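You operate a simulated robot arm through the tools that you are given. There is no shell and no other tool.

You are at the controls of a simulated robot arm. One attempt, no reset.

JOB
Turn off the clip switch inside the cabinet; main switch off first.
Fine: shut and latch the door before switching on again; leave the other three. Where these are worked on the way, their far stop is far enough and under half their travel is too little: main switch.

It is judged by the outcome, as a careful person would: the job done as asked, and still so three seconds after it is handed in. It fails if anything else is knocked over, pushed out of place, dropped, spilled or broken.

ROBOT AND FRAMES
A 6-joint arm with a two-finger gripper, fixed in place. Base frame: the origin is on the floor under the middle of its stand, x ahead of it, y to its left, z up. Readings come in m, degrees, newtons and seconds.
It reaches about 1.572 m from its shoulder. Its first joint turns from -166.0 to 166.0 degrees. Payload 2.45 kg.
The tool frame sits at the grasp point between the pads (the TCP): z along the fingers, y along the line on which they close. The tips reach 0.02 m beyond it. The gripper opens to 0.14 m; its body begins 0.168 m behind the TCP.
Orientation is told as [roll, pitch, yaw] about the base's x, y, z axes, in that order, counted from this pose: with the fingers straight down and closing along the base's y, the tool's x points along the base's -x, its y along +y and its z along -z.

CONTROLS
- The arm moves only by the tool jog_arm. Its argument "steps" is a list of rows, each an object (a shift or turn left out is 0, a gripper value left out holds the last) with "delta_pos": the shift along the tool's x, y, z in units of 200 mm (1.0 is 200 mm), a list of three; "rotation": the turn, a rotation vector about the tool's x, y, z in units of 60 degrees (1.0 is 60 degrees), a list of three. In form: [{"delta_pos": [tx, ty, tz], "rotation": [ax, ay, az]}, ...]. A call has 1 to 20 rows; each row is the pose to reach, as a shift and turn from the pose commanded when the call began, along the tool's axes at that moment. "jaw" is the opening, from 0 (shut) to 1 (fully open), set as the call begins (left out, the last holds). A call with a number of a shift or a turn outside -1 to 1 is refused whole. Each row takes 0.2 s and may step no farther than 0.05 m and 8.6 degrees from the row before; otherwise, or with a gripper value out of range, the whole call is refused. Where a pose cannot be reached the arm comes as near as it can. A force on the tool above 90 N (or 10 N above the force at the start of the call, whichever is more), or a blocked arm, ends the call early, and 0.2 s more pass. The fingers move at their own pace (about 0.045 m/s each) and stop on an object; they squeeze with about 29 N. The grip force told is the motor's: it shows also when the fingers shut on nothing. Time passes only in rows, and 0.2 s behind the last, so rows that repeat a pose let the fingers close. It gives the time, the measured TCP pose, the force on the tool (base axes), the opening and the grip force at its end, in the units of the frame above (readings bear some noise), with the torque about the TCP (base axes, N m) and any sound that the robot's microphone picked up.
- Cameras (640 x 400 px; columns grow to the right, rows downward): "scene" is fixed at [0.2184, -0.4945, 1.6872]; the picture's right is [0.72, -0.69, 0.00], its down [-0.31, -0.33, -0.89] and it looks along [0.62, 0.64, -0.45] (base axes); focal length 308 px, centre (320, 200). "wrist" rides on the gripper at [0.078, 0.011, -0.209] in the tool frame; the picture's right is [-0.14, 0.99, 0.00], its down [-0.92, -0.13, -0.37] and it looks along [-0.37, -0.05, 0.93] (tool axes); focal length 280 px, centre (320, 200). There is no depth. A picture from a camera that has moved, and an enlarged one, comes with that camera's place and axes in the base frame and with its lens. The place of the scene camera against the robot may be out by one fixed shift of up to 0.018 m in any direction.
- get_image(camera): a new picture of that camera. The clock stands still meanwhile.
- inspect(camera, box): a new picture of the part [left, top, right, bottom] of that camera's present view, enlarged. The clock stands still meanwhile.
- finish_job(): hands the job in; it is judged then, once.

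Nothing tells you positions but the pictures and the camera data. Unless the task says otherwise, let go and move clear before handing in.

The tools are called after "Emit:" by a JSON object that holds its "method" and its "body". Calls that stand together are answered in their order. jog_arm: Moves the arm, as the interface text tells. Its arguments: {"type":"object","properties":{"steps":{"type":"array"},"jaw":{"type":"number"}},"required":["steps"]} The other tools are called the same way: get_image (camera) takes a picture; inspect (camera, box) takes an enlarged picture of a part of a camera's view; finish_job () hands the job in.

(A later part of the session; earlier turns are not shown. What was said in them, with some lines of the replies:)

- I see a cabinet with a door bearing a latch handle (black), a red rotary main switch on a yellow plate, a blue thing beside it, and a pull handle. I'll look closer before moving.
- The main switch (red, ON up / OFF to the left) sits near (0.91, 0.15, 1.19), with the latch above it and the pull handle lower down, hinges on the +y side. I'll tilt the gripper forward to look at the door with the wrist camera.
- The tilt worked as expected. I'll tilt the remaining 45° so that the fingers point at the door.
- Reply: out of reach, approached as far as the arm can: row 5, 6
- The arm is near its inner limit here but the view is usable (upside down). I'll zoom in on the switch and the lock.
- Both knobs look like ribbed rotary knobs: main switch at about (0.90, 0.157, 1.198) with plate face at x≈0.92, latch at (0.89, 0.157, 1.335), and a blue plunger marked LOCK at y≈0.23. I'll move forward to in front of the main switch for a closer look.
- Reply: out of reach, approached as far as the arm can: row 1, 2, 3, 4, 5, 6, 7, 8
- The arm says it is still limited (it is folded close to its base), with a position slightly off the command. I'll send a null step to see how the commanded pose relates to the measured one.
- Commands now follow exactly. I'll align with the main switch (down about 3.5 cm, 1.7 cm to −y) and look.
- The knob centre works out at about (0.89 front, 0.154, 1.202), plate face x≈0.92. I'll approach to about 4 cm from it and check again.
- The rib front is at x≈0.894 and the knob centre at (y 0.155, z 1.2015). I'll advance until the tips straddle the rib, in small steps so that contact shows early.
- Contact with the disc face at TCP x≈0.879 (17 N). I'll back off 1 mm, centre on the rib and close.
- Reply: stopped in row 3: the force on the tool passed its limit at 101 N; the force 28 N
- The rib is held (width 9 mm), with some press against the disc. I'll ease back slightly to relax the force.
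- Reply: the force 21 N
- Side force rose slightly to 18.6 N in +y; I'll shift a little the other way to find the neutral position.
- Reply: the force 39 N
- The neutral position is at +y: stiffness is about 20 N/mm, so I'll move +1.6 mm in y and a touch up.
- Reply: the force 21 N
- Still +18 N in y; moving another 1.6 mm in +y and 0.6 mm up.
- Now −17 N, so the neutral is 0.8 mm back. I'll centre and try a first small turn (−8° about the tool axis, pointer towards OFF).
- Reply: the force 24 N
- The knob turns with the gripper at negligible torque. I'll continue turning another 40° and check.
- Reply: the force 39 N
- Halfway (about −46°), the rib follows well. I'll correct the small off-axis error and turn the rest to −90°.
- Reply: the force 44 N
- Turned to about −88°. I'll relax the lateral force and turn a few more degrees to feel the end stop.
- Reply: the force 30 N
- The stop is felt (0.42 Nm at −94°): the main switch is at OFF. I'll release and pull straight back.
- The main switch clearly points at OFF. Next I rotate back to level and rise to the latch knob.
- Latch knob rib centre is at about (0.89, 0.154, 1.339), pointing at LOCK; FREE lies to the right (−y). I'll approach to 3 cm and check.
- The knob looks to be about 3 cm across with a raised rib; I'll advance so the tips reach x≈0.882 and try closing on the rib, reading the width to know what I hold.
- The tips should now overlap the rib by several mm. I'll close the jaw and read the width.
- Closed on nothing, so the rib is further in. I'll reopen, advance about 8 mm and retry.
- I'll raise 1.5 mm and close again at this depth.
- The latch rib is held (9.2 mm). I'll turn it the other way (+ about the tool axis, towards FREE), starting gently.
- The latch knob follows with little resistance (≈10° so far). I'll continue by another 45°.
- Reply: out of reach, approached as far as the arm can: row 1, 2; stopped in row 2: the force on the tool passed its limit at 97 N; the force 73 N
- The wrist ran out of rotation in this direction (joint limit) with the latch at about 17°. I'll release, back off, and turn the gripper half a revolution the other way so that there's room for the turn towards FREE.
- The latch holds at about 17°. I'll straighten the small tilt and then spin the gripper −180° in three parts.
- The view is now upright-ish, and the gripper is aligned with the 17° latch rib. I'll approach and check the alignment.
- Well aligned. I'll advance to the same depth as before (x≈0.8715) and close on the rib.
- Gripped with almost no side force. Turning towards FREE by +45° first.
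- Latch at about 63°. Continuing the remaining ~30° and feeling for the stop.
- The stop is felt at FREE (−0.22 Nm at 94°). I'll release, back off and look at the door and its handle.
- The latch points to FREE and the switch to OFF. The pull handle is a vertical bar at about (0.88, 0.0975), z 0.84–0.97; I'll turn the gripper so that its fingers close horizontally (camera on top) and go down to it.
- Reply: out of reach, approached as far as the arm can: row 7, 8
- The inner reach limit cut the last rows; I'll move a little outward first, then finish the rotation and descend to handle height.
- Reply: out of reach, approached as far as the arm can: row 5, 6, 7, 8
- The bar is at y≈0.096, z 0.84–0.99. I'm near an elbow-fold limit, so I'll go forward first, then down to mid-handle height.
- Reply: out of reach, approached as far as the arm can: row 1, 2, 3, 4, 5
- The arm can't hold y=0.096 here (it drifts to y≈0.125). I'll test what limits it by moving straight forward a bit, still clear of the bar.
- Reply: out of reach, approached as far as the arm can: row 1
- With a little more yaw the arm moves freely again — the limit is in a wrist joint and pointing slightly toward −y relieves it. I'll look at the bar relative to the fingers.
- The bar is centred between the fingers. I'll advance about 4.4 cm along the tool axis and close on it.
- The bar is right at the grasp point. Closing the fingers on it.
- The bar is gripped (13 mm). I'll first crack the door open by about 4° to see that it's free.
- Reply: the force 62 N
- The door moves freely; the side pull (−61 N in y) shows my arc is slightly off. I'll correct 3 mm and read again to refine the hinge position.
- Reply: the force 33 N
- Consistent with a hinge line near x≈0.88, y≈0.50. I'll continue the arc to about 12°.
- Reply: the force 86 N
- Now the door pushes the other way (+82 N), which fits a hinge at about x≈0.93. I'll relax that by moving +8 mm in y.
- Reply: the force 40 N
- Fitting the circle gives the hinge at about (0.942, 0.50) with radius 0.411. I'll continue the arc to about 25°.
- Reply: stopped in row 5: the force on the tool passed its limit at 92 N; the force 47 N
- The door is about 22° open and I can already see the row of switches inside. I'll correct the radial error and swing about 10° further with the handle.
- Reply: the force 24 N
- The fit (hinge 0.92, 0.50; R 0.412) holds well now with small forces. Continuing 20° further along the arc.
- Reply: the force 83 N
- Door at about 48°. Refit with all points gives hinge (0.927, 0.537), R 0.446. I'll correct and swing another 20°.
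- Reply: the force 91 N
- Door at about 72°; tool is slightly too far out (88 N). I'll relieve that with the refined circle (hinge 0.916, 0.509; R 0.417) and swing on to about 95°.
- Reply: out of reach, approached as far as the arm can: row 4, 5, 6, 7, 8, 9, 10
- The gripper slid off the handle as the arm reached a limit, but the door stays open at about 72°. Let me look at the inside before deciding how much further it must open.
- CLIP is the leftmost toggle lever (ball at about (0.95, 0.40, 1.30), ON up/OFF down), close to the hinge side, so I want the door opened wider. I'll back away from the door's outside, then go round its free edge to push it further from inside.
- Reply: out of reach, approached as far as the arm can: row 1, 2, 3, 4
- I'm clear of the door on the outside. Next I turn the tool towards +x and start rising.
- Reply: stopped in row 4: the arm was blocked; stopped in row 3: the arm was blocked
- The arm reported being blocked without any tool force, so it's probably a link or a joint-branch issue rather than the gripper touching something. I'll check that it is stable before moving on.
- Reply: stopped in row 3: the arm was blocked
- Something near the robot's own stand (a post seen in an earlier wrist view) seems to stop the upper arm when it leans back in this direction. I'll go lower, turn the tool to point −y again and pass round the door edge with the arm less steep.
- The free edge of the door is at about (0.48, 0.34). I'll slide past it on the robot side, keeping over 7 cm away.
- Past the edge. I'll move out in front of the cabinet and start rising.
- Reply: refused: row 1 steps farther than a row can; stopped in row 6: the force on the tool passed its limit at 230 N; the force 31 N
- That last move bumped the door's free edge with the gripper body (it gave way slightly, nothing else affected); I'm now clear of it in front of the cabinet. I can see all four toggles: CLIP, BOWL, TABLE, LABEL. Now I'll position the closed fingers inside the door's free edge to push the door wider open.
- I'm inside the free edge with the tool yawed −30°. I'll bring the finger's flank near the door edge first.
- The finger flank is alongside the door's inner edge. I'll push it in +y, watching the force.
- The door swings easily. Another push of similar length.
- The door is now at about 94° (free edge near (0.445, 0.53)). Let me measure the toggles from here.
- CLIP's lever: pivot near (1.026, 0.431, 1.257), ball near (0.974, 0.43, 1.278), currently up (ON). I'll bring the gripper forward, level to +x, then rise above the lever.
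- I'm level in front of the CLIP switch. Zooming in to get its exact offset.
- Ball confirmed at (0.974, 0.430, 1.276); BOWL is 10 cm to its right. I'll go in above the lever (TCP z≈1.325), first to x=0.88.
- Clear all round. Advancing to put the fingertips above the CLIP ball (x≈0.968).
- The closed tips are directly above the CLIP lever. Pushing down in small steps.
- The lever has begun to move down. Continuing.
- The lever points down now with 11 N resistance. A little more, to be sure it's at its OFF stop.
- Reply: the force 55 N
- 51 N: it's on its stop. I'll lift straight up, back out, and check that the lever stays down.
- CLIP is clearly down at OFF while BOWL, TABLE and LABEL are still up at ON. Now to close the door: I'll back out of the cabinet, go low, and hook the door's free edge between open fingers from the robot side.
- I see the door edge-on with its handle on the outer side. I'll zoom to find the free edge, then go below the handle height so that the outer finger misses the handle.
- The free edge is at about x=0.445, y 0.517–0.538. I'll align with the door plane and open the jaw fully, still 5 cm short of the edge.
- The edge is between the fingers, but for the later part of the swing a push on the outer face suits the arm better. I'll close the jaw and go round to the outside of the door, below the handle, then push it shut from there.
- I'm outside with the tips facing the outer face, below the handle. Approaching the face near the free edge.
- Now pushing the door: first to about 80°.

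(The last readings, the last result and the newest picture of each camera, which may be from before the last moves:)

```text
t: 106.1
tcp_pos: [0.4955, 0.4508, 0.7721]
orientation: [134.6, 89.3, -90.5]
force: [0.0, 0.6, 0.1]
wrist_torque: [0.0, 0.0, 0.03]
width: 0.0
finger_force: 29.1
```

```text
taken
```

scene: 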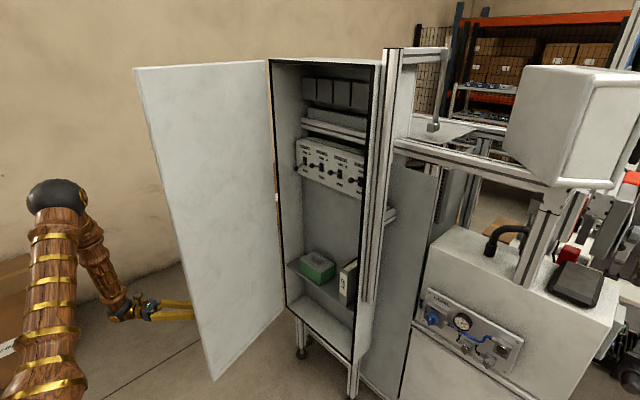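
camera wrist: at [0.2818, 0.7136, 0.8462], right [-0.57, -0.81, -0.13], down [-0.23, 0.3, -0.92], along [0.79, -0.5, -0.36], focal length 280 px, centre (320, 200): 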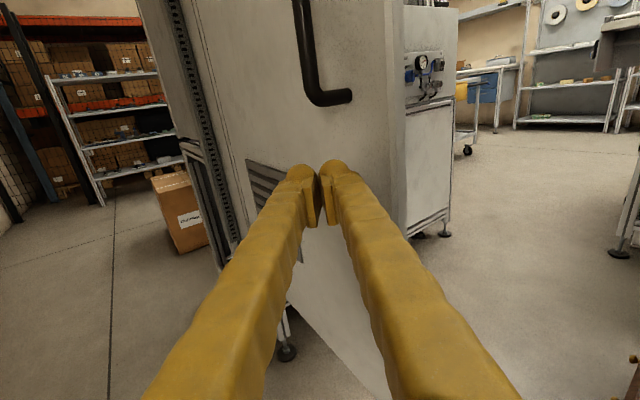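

Works well. Next to about 60°.

Emit:
{"method": "jog_arm", "body": {"steps": [{"delta_pos": [0, 0.055, 0.104], "rotation": [-0.028, 0, 0]}, {"delta_pos": [0, 0.11, 0.208], "rotation": [-0.056, 0, 0]}, {"delta_pos": [0, 0.166, 0.313], "rotation": [-0.084, 0, 0]}, {"delta_pos": [0, 0.206, 0.427], "rotation": [-0.112, 0, 0]}, {"delta_pos": [0, 0.245, 0.541], "rotation": [-0.14, 0, 0]}, {"delta_pos": [0, 0.281, 0.655], "rotation": [-0.167, 0, 0]}]}}

Emit:
{"method": "get_image", "body": {"camera": "scene"}}

```text
t: 107.5
tcp_pos: [0.5484, 0.3183, 0.7739]
orientation: [145.3, 89.2, -90.0]
force: [0.5, -0.1, 0.4]
wrist_torque: [-0.01, -0.02, -0.05]
width: 0.0
finger_force: 28.4
```

```text
taken
```

scene: 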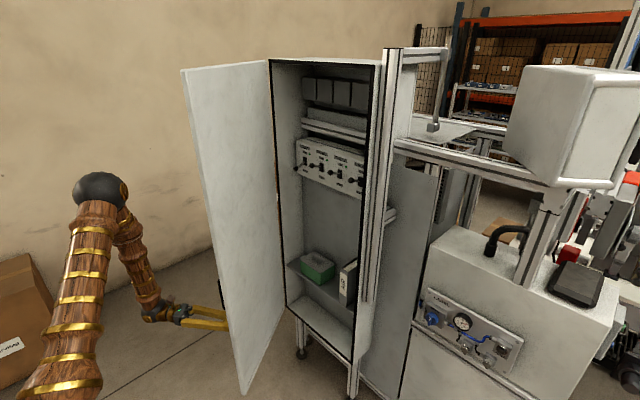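

Next to about 40°.

Emit:
{"method": "jog_arm", "body": {"steps": [{"delta_pos": [0, 0.004, 0.12], "rotation": [0.028, 0, 0]}, {"delta_pos": [0, 0.007, 0.24], "rotation": [0.056, 0, 0]}, {"delta_pos": [0, 0.007, 0.362], "rotation": [0.084, 0, 0]}, {"delta_pos": [0, -0.009, 0.481], "rotation": [0.112, 0, 0]}, {"delta_pos": [0, -0.028, 0.6], "rotation": [0.14, 0, 0]}, {"delta_pos": [0, -0.049, 0.72], "rotation": [0.167, 0, 0]}]}}

Emit:
{"method": "get_image", "body": {"camera": "scene"}}

```text
t: 108.9
tcp_pos: [0.6382, 0.2072, 0.7758]
orientation: [134.0, 89.2, -91.0]
force: [0.2, 0.3, -0.1]
wrist_torque: [0.02, 0.08, 0.0]
width: 0.0
finger_force: 29.3
```

```text
taken
```

scene: 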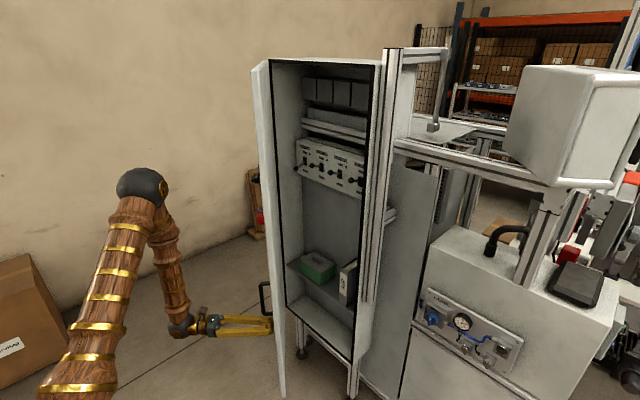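

Next to about 20°.

Emit:
{"method": "jog_arm", "body": {"steps": [{"delta_pos": [0, -0.01, 0.12], "rotation": [0.056, 0, 0]}, {"delta_pos": [0, -0.025, 0.24], "rotation": [0.111, 0, 0]}, {"delta_pos": [0, -0.04, 0.366], "rotation": [0.167, 0, 0]}, {"delta_pos": [0, -0.073, 0.481], "rotation": [0.222, 0, 0]}, {"delta_pos": [0, -0.11, 0.596], "rotation": [0.278, 0, 0]}, {"delta_pos": [0, -0.148, 0.71], "rotation": [0.333, 0, 0]}]}}

Emit:
{"method": "get_image", "body": {"camera": "scene"}}

```text
t: 110.3
tcp_pos: [0.7589, 0.128, 0.7754]
orientation: [113.7, 89.4, -91.4]
force: [-0.3, 0.9, -0.5]
wrist_torque: [0.03, 0.01, 0.0]
width: 0.0
finger_force: 29.2
```

```text
taken
```

scene: 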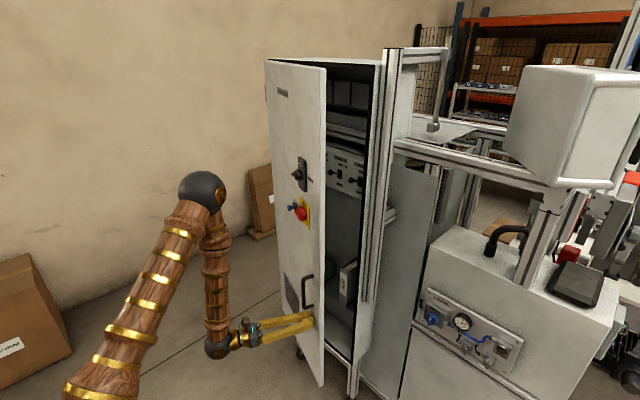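

Next to about 3°, then a gentle final push.

Emit:
{"method": "jog_arm", "body": {"steps": [{"delta_pos": [0, -0.015, 0.12], "rotation": [0.055, 0, 0]}, {"delta_pos": [0, -0.03, 0.24], "rotation": [0.11, 0, 0]}, {"delta_pos": [0, -0.046, 0.363], "rotation": [0.167, 0, 0]}, {"delta_pos": [0, -0.08, 0.48], "rotation": [0.217, 0, 0]}, {"delta_pos": [0, -0.117, 0.6], "rotation": [0.267, 0, 0]}]}}

Emit:
{"method": "jog_arm", "body": {"steps": [{"delta_pos": [0, 0, 0.03]}, {"delta_pos": [0, 0, 0.06]}, {"delta_pos": [0, 0, 0.09]}]}}

Emit:
{"method": "get_image", "body": {"camera": "scene"}}

```text
t: 111.5
tcp_pos: [0.8778, 0.0981, 0.7772]
orientation: [100.0, 89.3, -89.1]
force: [-0.9, -0.4, 0.1]
wrist_torque: [-0.01, 0.0, -0.03]
width: 0.0001
finger_force: 29.4
```

```text
t: 112.3
tcp_pos: [0.8952, 0.0952, 0.7774]
orientation: [98.0, 89.3, -91.0]
force: [-0.7, 0.8, 0.9]
wrist_torque: [-0.01, 0.01, 0.03]
width: 0.0
finger_force: 29.2
```

```text
taken
```

scene: 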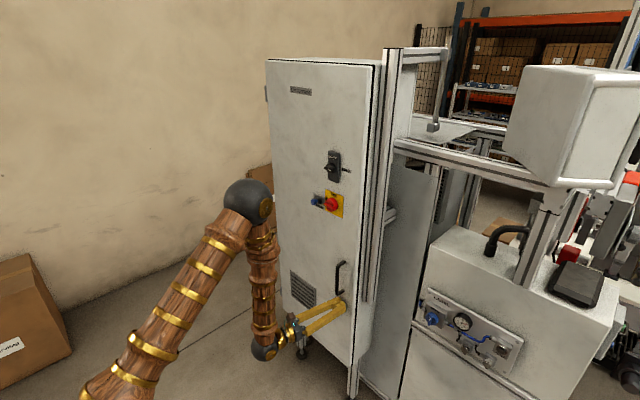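

The door is nearly flush. Pushing the last bit until it seats.

Emit:
{"method": "jog_arm", "body": {"steps": [{"delta_pos": [0, 0, 0.02]}, {"delta_pos": [0, 0, 0.04]}]}}

Emit:
{"method": "jog_arm", "body": {"steps": [{"delta_pos": [0, 0, 0.015]}, {"delta_pos": [0, 0, 0.03]}]}}

Emit:
{"method": "inspect", "body": {"camera": "scene", "box": [260, 50, 400, 350]}}

```text
t: 112.9
tcp_pos: [0.8989, 0.0943, 0.7761]
orientation: [88.3, 89.1, -100.7]
force: [-24.4, 1.0, 8.3]
wrist_torque: [-0.08, -0.22, 0.24]
width: 0.0
finger_force: 28.6
stopped in row 2: the force on the tool passed its limit at 108 N (the readings are from after the stop); the commanded pose is now the measured one
```

```text
t: 113.3
tcp_pos: [0.9001, 0.0944, 0.7753]
orientation: [80.9, 89.0, -107.9]
force: [-23.7, 0.5, 9.0]
wrist_torque: [-0.05, -0.24, 0.22]
width: 0.0001
finger_force: 29.2
stopped in row 2: the force on the tool passed its limit at 104 N (the readings are from after the stop); the commanded pose is now the measured one
```

```text
1.33 times, centred on (330, 200) of scene
camera zoom: at [0.2184, -0.4945, 1.6872], right [0.72, -0.69, 0.0], down [-0.31, -0.33, -0.89], along [0.62, 0.64, -0.45], focal length 411 px, centre (307, 200)
```

zoom: 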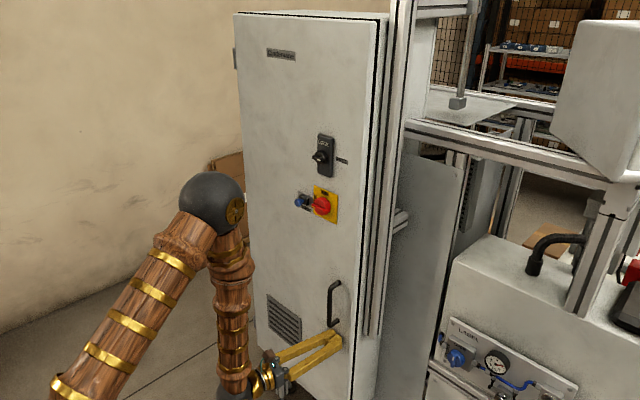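

The door is seated firmly (hard stop at the original face position). Now I'll back away, rise to the latch and turn it to LOCK.

Emit:
{"method": "jog_arm", "body": {"steps": [{"delta_pos": [0, 0, -0.12]}, {"delta_pos": [0, -0.03, -0.27], "rotation": [-0.06, 0, 0]}, {"delta_pos": [0, -0.07, -0.42], "rotation": [-0.12, 0, 0]}, {"delta_pos": [0, -0.112, -0.575], "rotation": [-0.183, 0, 0]}]}}

Emit:
{"method": "jog_arm", "body": {"steps": [{"delta_pos": [0.2, 0, 0]}, {"delta_pos": [0.4, 0, 0]}, {"delta_pos": [0.6, 0, 0]}, {"delta_pos": [0.8, 0, 0]}, {"delta_pos": [1.0, 0, 0]}], "jaw": 0.3}}

Emit:
{"method": "jog_arm", "body": {"steps": [{"delta_pos": [0.2, 0, 0]}, {"delta_pos": [0.4, 0, 0]}, {"delta_pos": [0.6, 0, 0]}, {"delta_pos": [0.8, 0, 0]}, {"delta_pos": [1.0, 0, 0]}]}}

Emit:
{"method": "get_image", "body": {"camera": "scene"}}

```text
t: 114.3
tcp_pos: [0.789, 0.1328, 0.7759]
orientation: [91.2, 89.1, -108.7]
force: [-0.9, -0.2, -0.1]
wrist_torque: [-0.01, 0.01, 0.0]
width: 0.0
finger_force: 28.8
```

```text
t: 115.5
tcp_pos: [0.7906, 0.1372, 0.9766]
orientation: [88.6, 89.0, -111.4]
force: [-0.1, 0.1, 0.3]
wrist_torque: [-0.03, 0.02, -0.01]
width: 0.0423
finger_force: 0.1
```

```text
t: 116.7
tcp_pos: [0.7914, 0.1403, 1.1769]
orientation: [89.1, 89.1, -110.7]
force: [0.1, -0.1, 0.3]
wrist_torque: [-0.03, 0.02, -0.01]
width: 0.042
finger_force: 0.0
```

```text
taken
```

scene: 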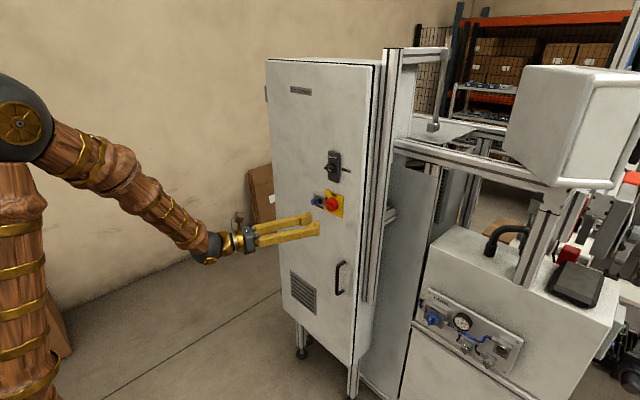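

The door stays shut. Rising to latch height, levelling the yaw, then rotating the gripper so that it can grip the horizontal rib.

Emit:
{"method": "jog_arm", "body": {"steps": [{"delta_pos": [0.16, -0.014, -0.005], "rotation": [0.066, 0, 0]}, {"delta_pos": [0.32, -0.028, -0.01], "rotation": [0.132, 0, 0]}, {"delta_pos": [0.48, -0.042, -0.015], "rotation": [0.198, 0, 0]}, {"delta_pos": [0.64, -0.056, -0.02], "rotation": [0.264, 0, 0]}, {"delta_pos": [0.81, -0.069, -0.025], "rotation": [0.33, 0, 0]}]}}

Emit:
{"method": "jog_arm", "body": {"steps": [{"rotation": [0, 0, 0.125]}, {"rotation": [0, 0, 0.25]}, {"rotation": [0, 0, 0.375]}, {"rotation": [0, 0, 0.5]}, {"rotation": [0, 0, 0.625]}, {"rotation": [0, 0, 0.75]}]}}

Emit:
{"method": "jog_arm", "body": {"steps": [{"rotation": [0, 0, 0.125]}, {"rotation": [0, 0, 0.25]}, {"rotation": [0, 0, 0.375]}, {"rotation": [0, 0, 0.5]}, {"rotation": [0, 0, 0.625]}, {"rotation": [0, 0, 0.75]}]}}

Emit:
{"method": "inspect", "body": {"camera": "wrist", "box": [220, 60, 420, 220]}}

```text
t: 117.9
tcp_pos: [0.7933, 0.1572, 1.3378]
orientation: [69.1, 88.9, -110.9]
force: [-0.6, 1.0, 0.7]
wrist_torque: [0.0, -0.04, 0.0]
width: 0.0419
finger_force: 0.1
```

```text
t: 119.3
tcp_pos: [0.7926, 0.1567, 1.3368]
orientation: [-89.6, 45.8, 90.2]
force: [0.7, 0.4, -0.4]
wrist_torque: [0.0, -0.01, 0.0]
width: 0.0421
finger_force: 0.1
```

```text
t: 120.7
tcp_pos: [0.7929, 0.1563, 1.3365]
orientation: [-89.7, 0.8, 90.0]
force: [0.0, -0.1, 0.3]
wrist_torque: [0.02, 0.0, -0.02]
width: 0.0421
finger_force: 0.1
```

```text
2.50 times, centred on (320, 140) of wrist
camera zoom: at [0.5834, 0.0794, 1.328], right [0.0, 0.12, -0.99], down [-0.37, 0.92, 0.12], along [0.93, 0.36, 0.04], focal length 701 px, centre (320, 350)
```

zoom: 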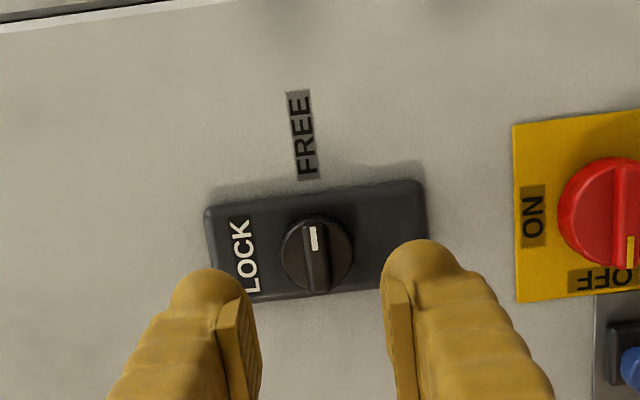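

Aligned with the horizontal rib (pointing at FREE). Approaching and gripping.

Emit:
{"method": "jog_arm", "body": {"steps": [{"delta_pos": [0.0065, -0.01, 0.1]}, {"delta_pos": [0.0065, -0.01, 0.2]}, {"delta_pos": [0.0065, -0.01, 0.3]}, {"delta_pos": [0.0065, -0.01, 0.38]}]}}

Emit:
{"method": "jog_arm", "body": {"steps": [{"delta_pos": [0, 0, 0]}, {"delta_pos": [0, 0, 0]}, {"delta_pos": [0, 0, 0]}], "jaw": 0.0}}

Emit:
{"method": "inspect", "body": {"camera": "wrist", "box": [240, 100, 400, 220]}}

```text
t: 121.7
tcp_pos: [0.8694, 0.1548, 1.3386]
orientation: [-89.7, 0.8, 89.8]
force: [-0.3, 0.3, -0.5]
wrist_torque: [0.01, -0.04, 0.02]
width: 0.0421
finger_force: 0.0
```

```text
t: 122.5
tcp_pos: [0.8688, 0.1551, 1.3377]
orientation: [-89.6, 0.9, 89.9]
force: [-3.5, -1.2, -6.4]
wrist_torque: [-0.02, 0.08, -0.04]
width: 0.0074
finger_force: 27.8
```

```text
3.33 times, centred on (320, 160) of wrist
camera zoom: at [0.6594, 0.0777, 1.3291], right [-0.01, 0.12, -0.99], down [-0.37, 0.92, 0.12], along [0.93, 0.36, 0.04], focal length 935 px, centre (320, 333)
```

zoom: 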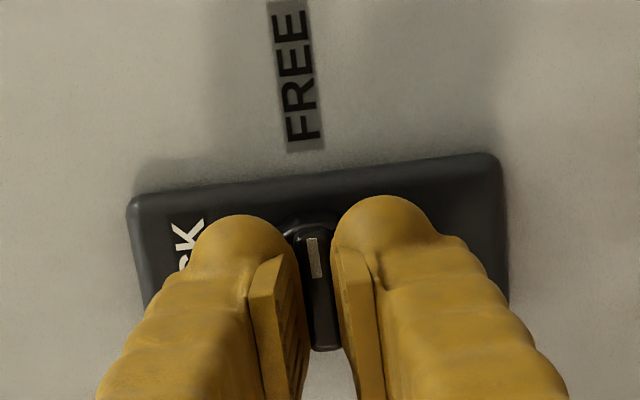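

Gripped. Turning back towards LOCK (−45° first).

Emit:
{"method": "jog_arm", "body": {"steps": [{"rotation": [0, 0, -0.1]}, {"rotation": [0, 0, -0.2]}, {"rotation": [0, 0, -0.3]}, {"rotation": [0, 0, -0.4]}, {"rotation": [0, 0, -0.5]}, {"rotation": [0, 0, -0.6]}, {"rotation": [0, 0, -0.7]}, {"rotation": [0, 0, -0.75]}]}}

Emit:
{"method": "inspect", "body": {"camera": "wrist", "box": [240, 100, 400, 220]}}

```text
t: 124.3
tcp_pos: [0.8684, 0.1538, 1.3376]
orientation: [-89.4, 46.0, 90.3]
force: [-18.4, -5.2, -35.1]
wrist_torque: [0.04, 0.53, -0.14]
width: 0.0066
finger_force: 34.9
```

```text
3.33 times, centred on (320, 160) of wrist
camera zoom: at [0.6594, 0.0938, 1.3873], right [-0.01, -0.62, -0.79], down [-0.37, 0.73, -0.57], along [0.93, 0.29, -0.23], focal length 935 px, centre (320, 333)
```

zoom: 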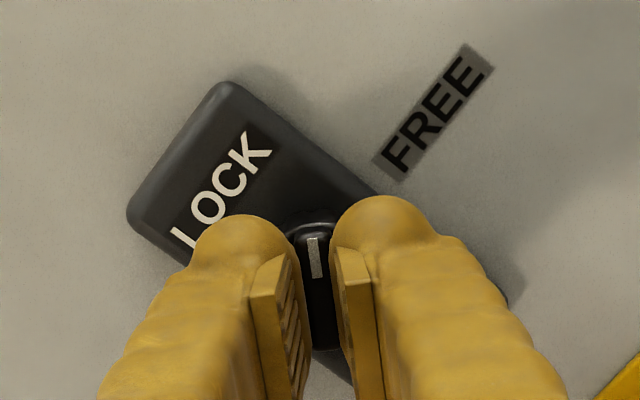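

Half way. Continuing to LOCK and feeling for the stop.

Emit:
{"method": "jog_arm", "body": {"steps": [{"delta_pos": [0.002, 0.005, 0], "rotation": [0, 0, -0.1]}, {"delta_pos": [0.002, 0.005, 0], "rotation": [0, 0, -0.2]}, {"delta_pos": [0.002, 0.005, 0], "rotation": [0, 0, -0.3]}, {"delta_pos": [0.002, 0.005, 0], "rotation": [0, 0, -0.4]}, {"delta_pos": [0.002, 0.005, 0], "rotation": [0, 0, -0.5]}, {"delta_pos": [0.002, 0.005, 0], "rotation": [0, 0, -0.6]}, {"delta_pos": [0.002, 0.005, 0], "rotation": [0, 0, -0.7]}, {"delta_pos": [0.002, 0.005, 0], "rotation": [0, 0, -0.77]}]}}

Emit:
{"method": "inspect", "body": {"camera": "wrist", "box": [240, 100, 400, 220]}}

```text
t: 126.1
tcp_pos: [0.8686, 0.1551, 1.3388]
orientation: [81.7, 87.7, -98.5]
force: [-39.1, 4.1, -32.0]
wrist_torque: [0.11, 0.43, 0.06]
width: 0.0062
finger_force: 34.4
```

```text
3.33 times, centred on (320, 160) of wrist
camera zoom: at [0.6593, 0.1475, 1.4177], right [0.0, -0.99, -0.1], down [-0.37, 0.09, -0.92], along [0.93, 0.04, -0.37], focal length 935 px, centre (320, 333)
```

zoom: 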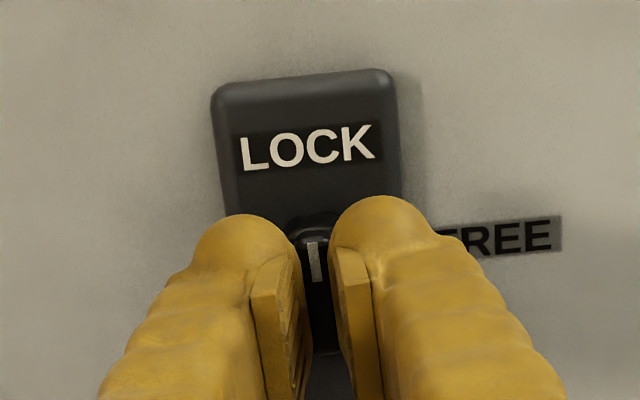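

Almost at LOCK; a few degrees more to reach the stop.

Emit:
{"method": "jog_arm", "body": {"steps": [{"rotation": [0, 0, -0.05]}, {"rotation": [0, 0, -0.1]}]}}

Emit:
{"method": "inspect", "body": {"camera": "wrist", "box": [240, 100, 400, 220]}}

```text
t: 126.7
tcp_pos: [0.8683, 0.1555, 1.3382]
orientation: [87.8, 81.9, -92.2]
force: [-38.1, 10.9, -29.4]
wrist_torque: [0.5, 0.37, 0.21]
width: 0.0064
finger_force: 34.0
```

```text
3.33 times, centred on (320, 160) of wrist
camera zoom: at [0.6593, 0.1557, 1.4182], right [0.0, -1.0, 0.0], down [-0.37, 0.0, -0.93], along [0.93, 0.0, -0.37], focal length 935 px, centre (320, 333)
```

zoom: 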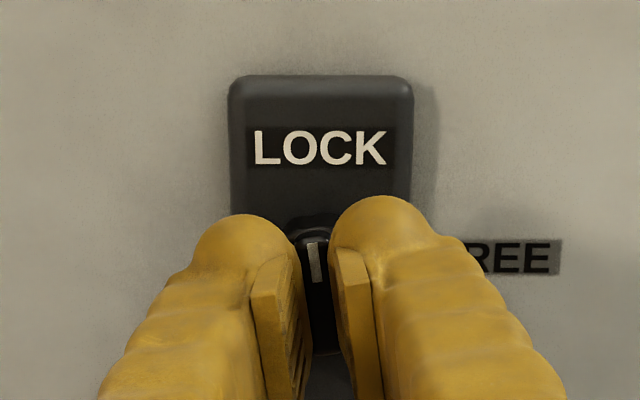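

The stop is felt at LOCK (0.5 Nm). Releasing and backing off to check.

Emit:
{"method": "jog_arm", "body": {"steps": [{"delta_pos": [0, 0, 0]}, {"delta_pos": [0, 0, 0]}, {"delta_pos": [0, 0, 0]}, {"delta_pos": [0, 0, -0.05]}, {"delta_pos": [0, 0, -0.2]}, {"delta_pos": [0, 0, -0.4]}], "jaw": 0.3}}

Emit:
{"method": "inspect", "body": {"camera": "scene", "box": [290, 130, 370, 230]}}

Emit:
{"method": "get_image", "body": {"camera": "wrist"}}

```text
t: 128.1
tcp_pos: [0.7878, 0.1542, 1.338]
orientation: [87.6, 82.0, -92.5]
force: [-0.1, -0.1, -0.3]
wrist_torque: [0.0, 0.0, 0.02]
width: 0.042
finger_force: 0.0
```

```text
4.00 times, centred on (330, 180) of scene
camera zoom: at [0.2184, -0.4945, 1.6872], right [0.72, -0.69, 0.0], down [-0.31, -0.33, -0.89], along [0.62, 0.64, -0.45], focal length 1233 px, centre (280, 280)
```

zoom: 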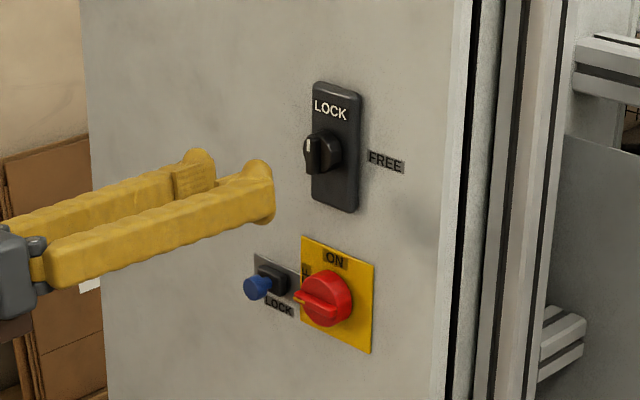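

```text
taken
camera wrist: at [0.5792, 0.1556, 1.4175], right [0.0, -1.0, 0.0], down [-0.37, 0.0, -0.93], along [0.93, 0.0, -0.37], focal length 280 px, centre (320, 200)
```

wrist: 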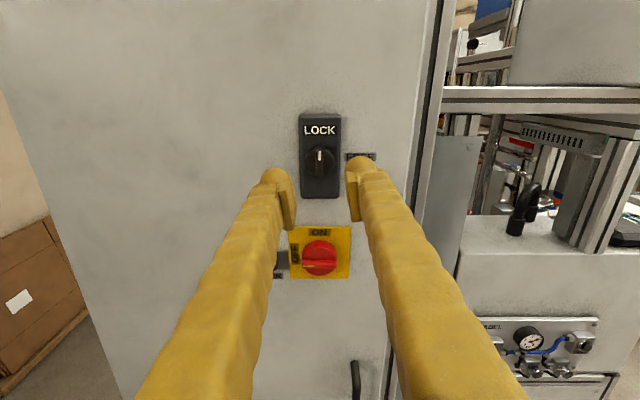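

The latch points to LOCK and the door sits exactly as at the start. Now the main switch: I'll descend and rotate the gripper to hold its horizontal rib.

Emit:
{"method": "jog_arm", "body": {"steps": [{"delta_pos": [-0.1, -0.015, 0], "rotation": [0, 0, 0.115]}, {"delta_pos": [-0.2, -0.03, 0], "rotation": [0, 0, 0.23]}, {"delta_pos": [-0.3, -0.045, 0], "rotation": [0, 0, 0.345]}, {"delta_pos": [-0.4, -0.06, 0], "rotation": [0, 0, 0.46]}, {"delta_pos": [-0.5, -0.075, 0], "rotation": [0, 0, 0.575]}, {"delta_pos": [-0.6, -0.09, 0], "rotation": [0, 0, 0.69]}, {"delta_pos": [-0.676, -0.1, 0], "rotation": [0, 0, 0.8]}]}}

Emit:
{"method": "jog_arm", "body": {"steps": [{"rotation": [0, 0, 0.115]}, {"rotation": [0, 0, 0.23]}, {"rotation": [0, 0, 0.345]}, {"rotation": [0, 0, 0.46]}, {"rotation": [0, 0, 0.575]}, {"rotation": [0, 0, 0.69]}, {"rotation": [0, 0, 0.8]}]}}

Emit:
{"method": "inspect", "body": {"camera": "wrist", "box": [220, 60, 420, 220]}}

```text
t: 129.7
tcp_pos: [0.7873, 0.1554, 1.202]
orientation: [-89.6, 50.0, 90.3]
force: [-0.1, -0.4, 1.2]
wrist_torque: [-0.01, -0.01, -0.03]
width: 0.0418
finger_force: 0.1
```

```text
t: 131.3
tcp_pos: [0.7875, 0.1548, 1.2033]
orientation: [-89.7, 2.0, 89.9]
force: [0.1, -0.1, 0.8]
wrist_torque: [0.0, 0.01, -0.03]
width: 0.0418
finger_force: 0.0
```

```text
2.50 times, centred on (320, 140) of wrist
camera zoom: at [0.5786, 0.0775, 1.1948], right [0.0, 0.1, -0.99], down [-0.37, 0.93, 0.1], along [0.93, 0.37, 0.03], focal length 701 px, centre (320, 350)
```

zoom: 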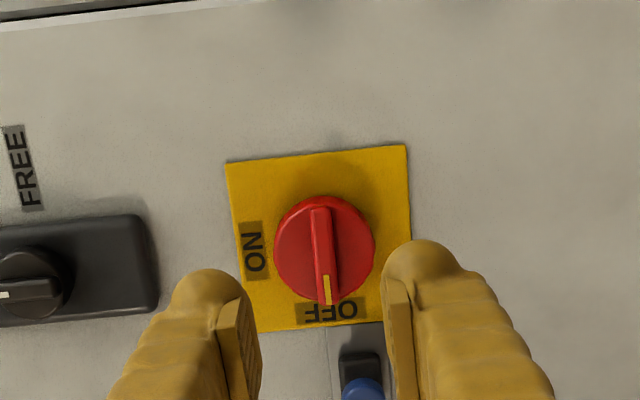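

Aligned on the main switch rib (pointing at OFF). Advancing and gripping.

Emit:
{"method": "jog_arm", "body": {"steps": [{"delta_pos": [0, 0.0085, 0.12]}, {"delta_pos": [0, 0.0085, 0.24]}, {"delta_pos": [0, 0.0085, 0.36]}, {"delta_pos": [0, 0.0085, 0.435]}]}}

Emit:
{"method": "jog_arm", "body": {"steps": [{"delta_pos": [0, 0, 0]}, {"delta_pos": [0, 0, 0]}, {"delta_pos": [0, 0, 0]}], "jaw": 0.0}}

Emit:
{"method": "inspect", "body": {"camera": "wrist", "box": [240, 100, 400, 220]}}

```text
t: 132.3
tcp_pos: [0.8756, 0.1552, 1.1999]
orientation: [-89.6, 2.2, 89.9]
force: [-0.4, -0.3, 0.2]
wrist_torque: [0.02, 0.0, 0.01]
width: 0.0421
finger_force: 0.0
```

```text
t: 133.1
tcp_pos: [0.8758, 0.1546, 1.1995]
orientation: [-89.7, 2.0, 89.9]
force: [1.9, -0.5, -2.3]
wrist_torque: [0.15, -0.01, -0.02]
width: 0.0085
finger_force: 28.7
```

```text
3.33 times, centred on (320, 160) of wrist
camera zoom: at [0.6655, 0.0771, 1.1924], right [-0.01, 0.1, -0.99], down [-0.37, 0.93, 0.1], along [0.93, 0.37, 0.03], focal length 935 px, centre (320, 333)
```

zoom: 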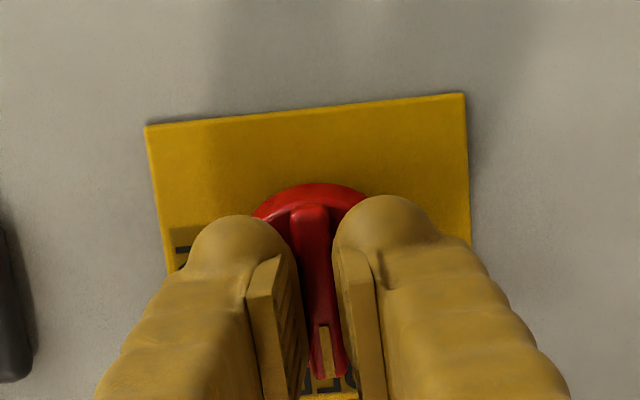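

Rib gripped with almost no side force. Turning +45° towards ON.

Emit:
{"method": "jog_arm", "body": {"steps": [{"rotation": [0, 0, 0.1]}, {"rotation": [0, 0, 0.2]}, {"rotation": [0, 0, 0.3]}, {"rotation": [0, 0, 0.4]}, {"rotation": [0, 0, 0.5]}, {"rotation": [0, 0, 0.6]}, {"rotation": [0, 0, 0.7]}, {"rotation": [0, 0, 0.77]}]}}

Emit:
{"method": "inspect", "body": {"camera": "wrist", "box": [240, 100, 400, 220]}}

```text
t: 134.9
tcp_pos: [0.8744, 0.1553, 1.2003]
orientation: [-89.6, -44.2, 89.6]
force: [-5.0, -12.2, -6.2]
wrist_torque: [-0.03, 0.05, -0.19]
width: 0.0081
finger_force: 35.6
```

```text
3.33 times, centred on (320, 160) of wrist
camera zoom: at [0.665, 0.1073, 1.1384], right [0.0, 0.79, -0.61], down [-0.36, 0.57, 0.74], along [0.93, 0.22, 0.29], focal length 935 px, centre (320, 333)
```

zoom: 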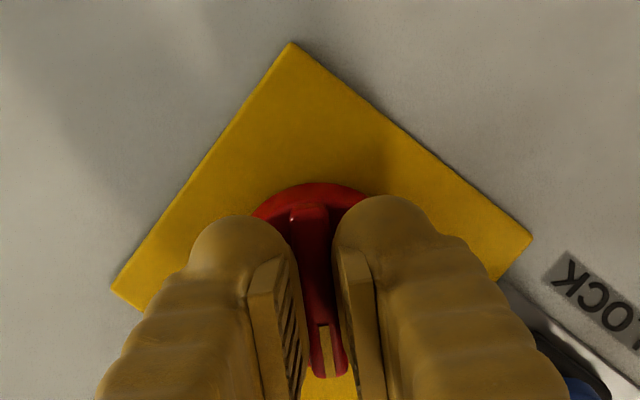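

Following nicely. Turning the remaining 45° to ON and feeling for the stop.

Emit:
{"method": "jog_arm", "body": {"steps": [{"rotation": [0, 0, 0.1]}, {"rotation": [0, 0, 0.2]}, {"rotation": [0, 0, 0.3]}, {"rotation": [0, 0, 0.4]}, {"rotation": [0, 0, 0.5]}, {"rotation": [0, 0, 0.6]}, {"rotation": [0, 0, 0.7]}, {"rotation": [0, 0, 0.76]}]}}

Emit:
{"method": "inspect", "body": {"camera": "wrist", "box": [240, 100, 400, 220]}}

```text
t: 136.7
tcp_pos: [0.8756, 0.1556, 1.2011]
orientation: [-28.2, -89.7, 28.0]
force: [-17.9, -21.0, -3.5]
wrist_torque: [-0.05, -0.09, -0.32]
width: 0.0081
finger_force: 35.5
```

```text
3.33 times, centred on (320, 160) of wrist
camera zoom: at [0.665, 0.1663, 1.1225], right [0.0, 0.99, 0.13], down [-0.36, -0.12, 0.92], along [0.93, -0.05, 0.36], focal length 935 px, centre (320, 333)
```

zoom: 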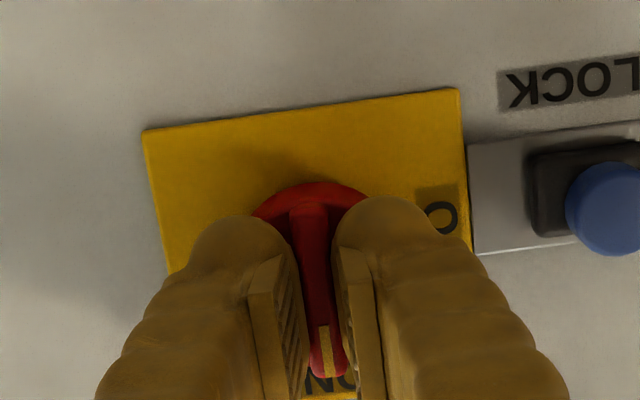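

At the ON position; a few degrees more to feel the stop.

Emit:
{"method": "jog_arm", "body": {"steps": [{"rotation": [0, 0, 0.04]}, {"rotation": [0, 0, 0.07]}]}}

```text
t: 137.3
tcp_pos: [0.8741, 0.1554, 1.199]
orientation: [85.8, -86.0, -85.9]
force: [-14.6, -25.4, -4.2]
wrist_torque: [-0.36, -0.15, -0.38]
width: 0.0079
finger_force: 36.1
```

The stop is felt at ON (−0.36 Nm). Releasing and backing away.

Emit:
{"method": "jog_arm", "body": {"steps": [{"delta_pos": [0, 0, 0]}, {"delta_pos": [0, 0, 0]}, {"delta_pos": [0, 0, 0]}, {"delta_pos": [0, 0, -0.05]}, {"delta_pos": [0, 0, -0.2]}, {"delta_pos": [0, 0, -0.4]}, {"delta_pos": [0, 0, -0.5]}], "jaw": 0.3}}

Emit:
{"method": "inspect", "body": {"camera": "scene", "box": [290, 130, 370, 230]}}

Emit:
{"method": "get_image", "body": {"camera": "scene"}}

Emit:
{"method": "inspect", "body": {"camera": "wrist", "box": [220, 60, 420, 280]}}

```text
t: 138.9
tcp_pos: [0.7738, 0.156, 1.2007]
orientation: [85.6, -86.1, -85.6]
force: [0.7, 0.3, -0.3]
wrist_torque: [-0.04, -0.02, -0.02]
width: 0.0415
finger_force: 0.2
```

```text
4.00 times, centred on (330, 180) of scene
camera zoom: at [0.2184, -0.4945, 1.6872], right [0.72, -0.69, 0.0], down [-0.31, -0.33, -0.89], along [0.62, 0.64, -0.45], focal length 1233 px, centre (280, 280)
```

zoom: 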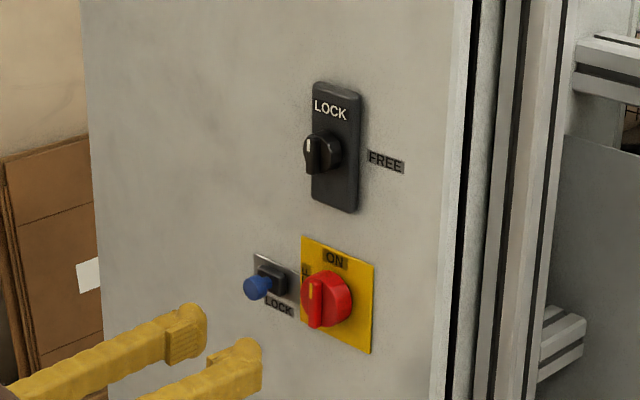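

```text
taken
```

scene: 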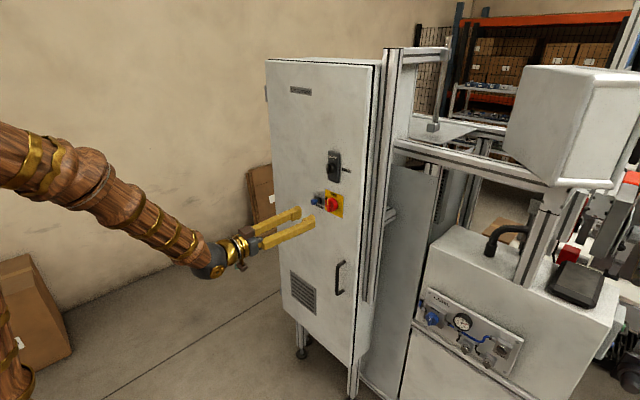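

```text
1.82 times, centred on (320, 170) of wrist
camera zoom: at [0.5648, 0.1728, 1.123], right [0.0, 0.98, 0.2], down [-0.36, -0.19, 0.91], along [0.93, -0.08, 0.36], focal length 510 px, centre (320, 254)
```

zoom: 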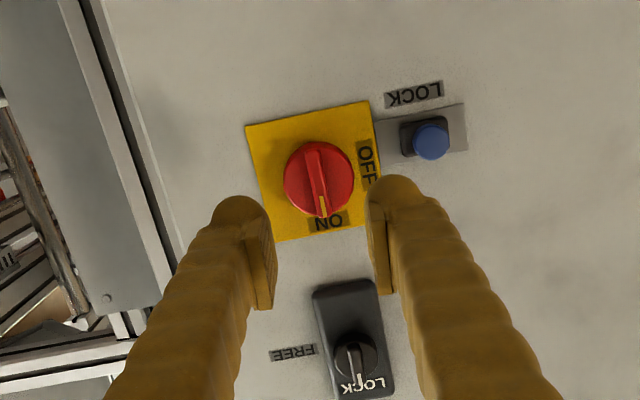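

The main switch is back on ON, the latch points to LOCK, the door is shut, and CLIP was left at OFF with the other three untouched. The gripper is open and 10 cm clear, so I'm handing in.

Emit:
{"method": "finish_job", "body": {}}

```text
The job is handed in.
```

I turned the CLIP switch off and handed the job in. I don't have the verdict yet.

- **Main switch:** I turned it to OFF before opening the door. After the door was shut and latched, I turned it back to ON. I felt its end stop both ways.
- **CLIP:** I pushed its lever down to the OFF stop, and it stayed down when I lifted away. The small green lamp beside it stayed lit. All four lamps were lit with the main switch off, so I judged by the lever position.
- **Other three (BOWL, TABLE, LABEL):** I left them untouched. They were still up at ON when I last saw them.
- **Door:** I pushed it shut against a hard stop and turned the latch to its LOCK stop. The scene camera shows it sitting as it did at the start. I did not pull the handle to test the latch.

While the door was open, the gripper bumped its free edge and the force peaked at about 230 N. The door shifted slightly, and I saw no damage afterwards.
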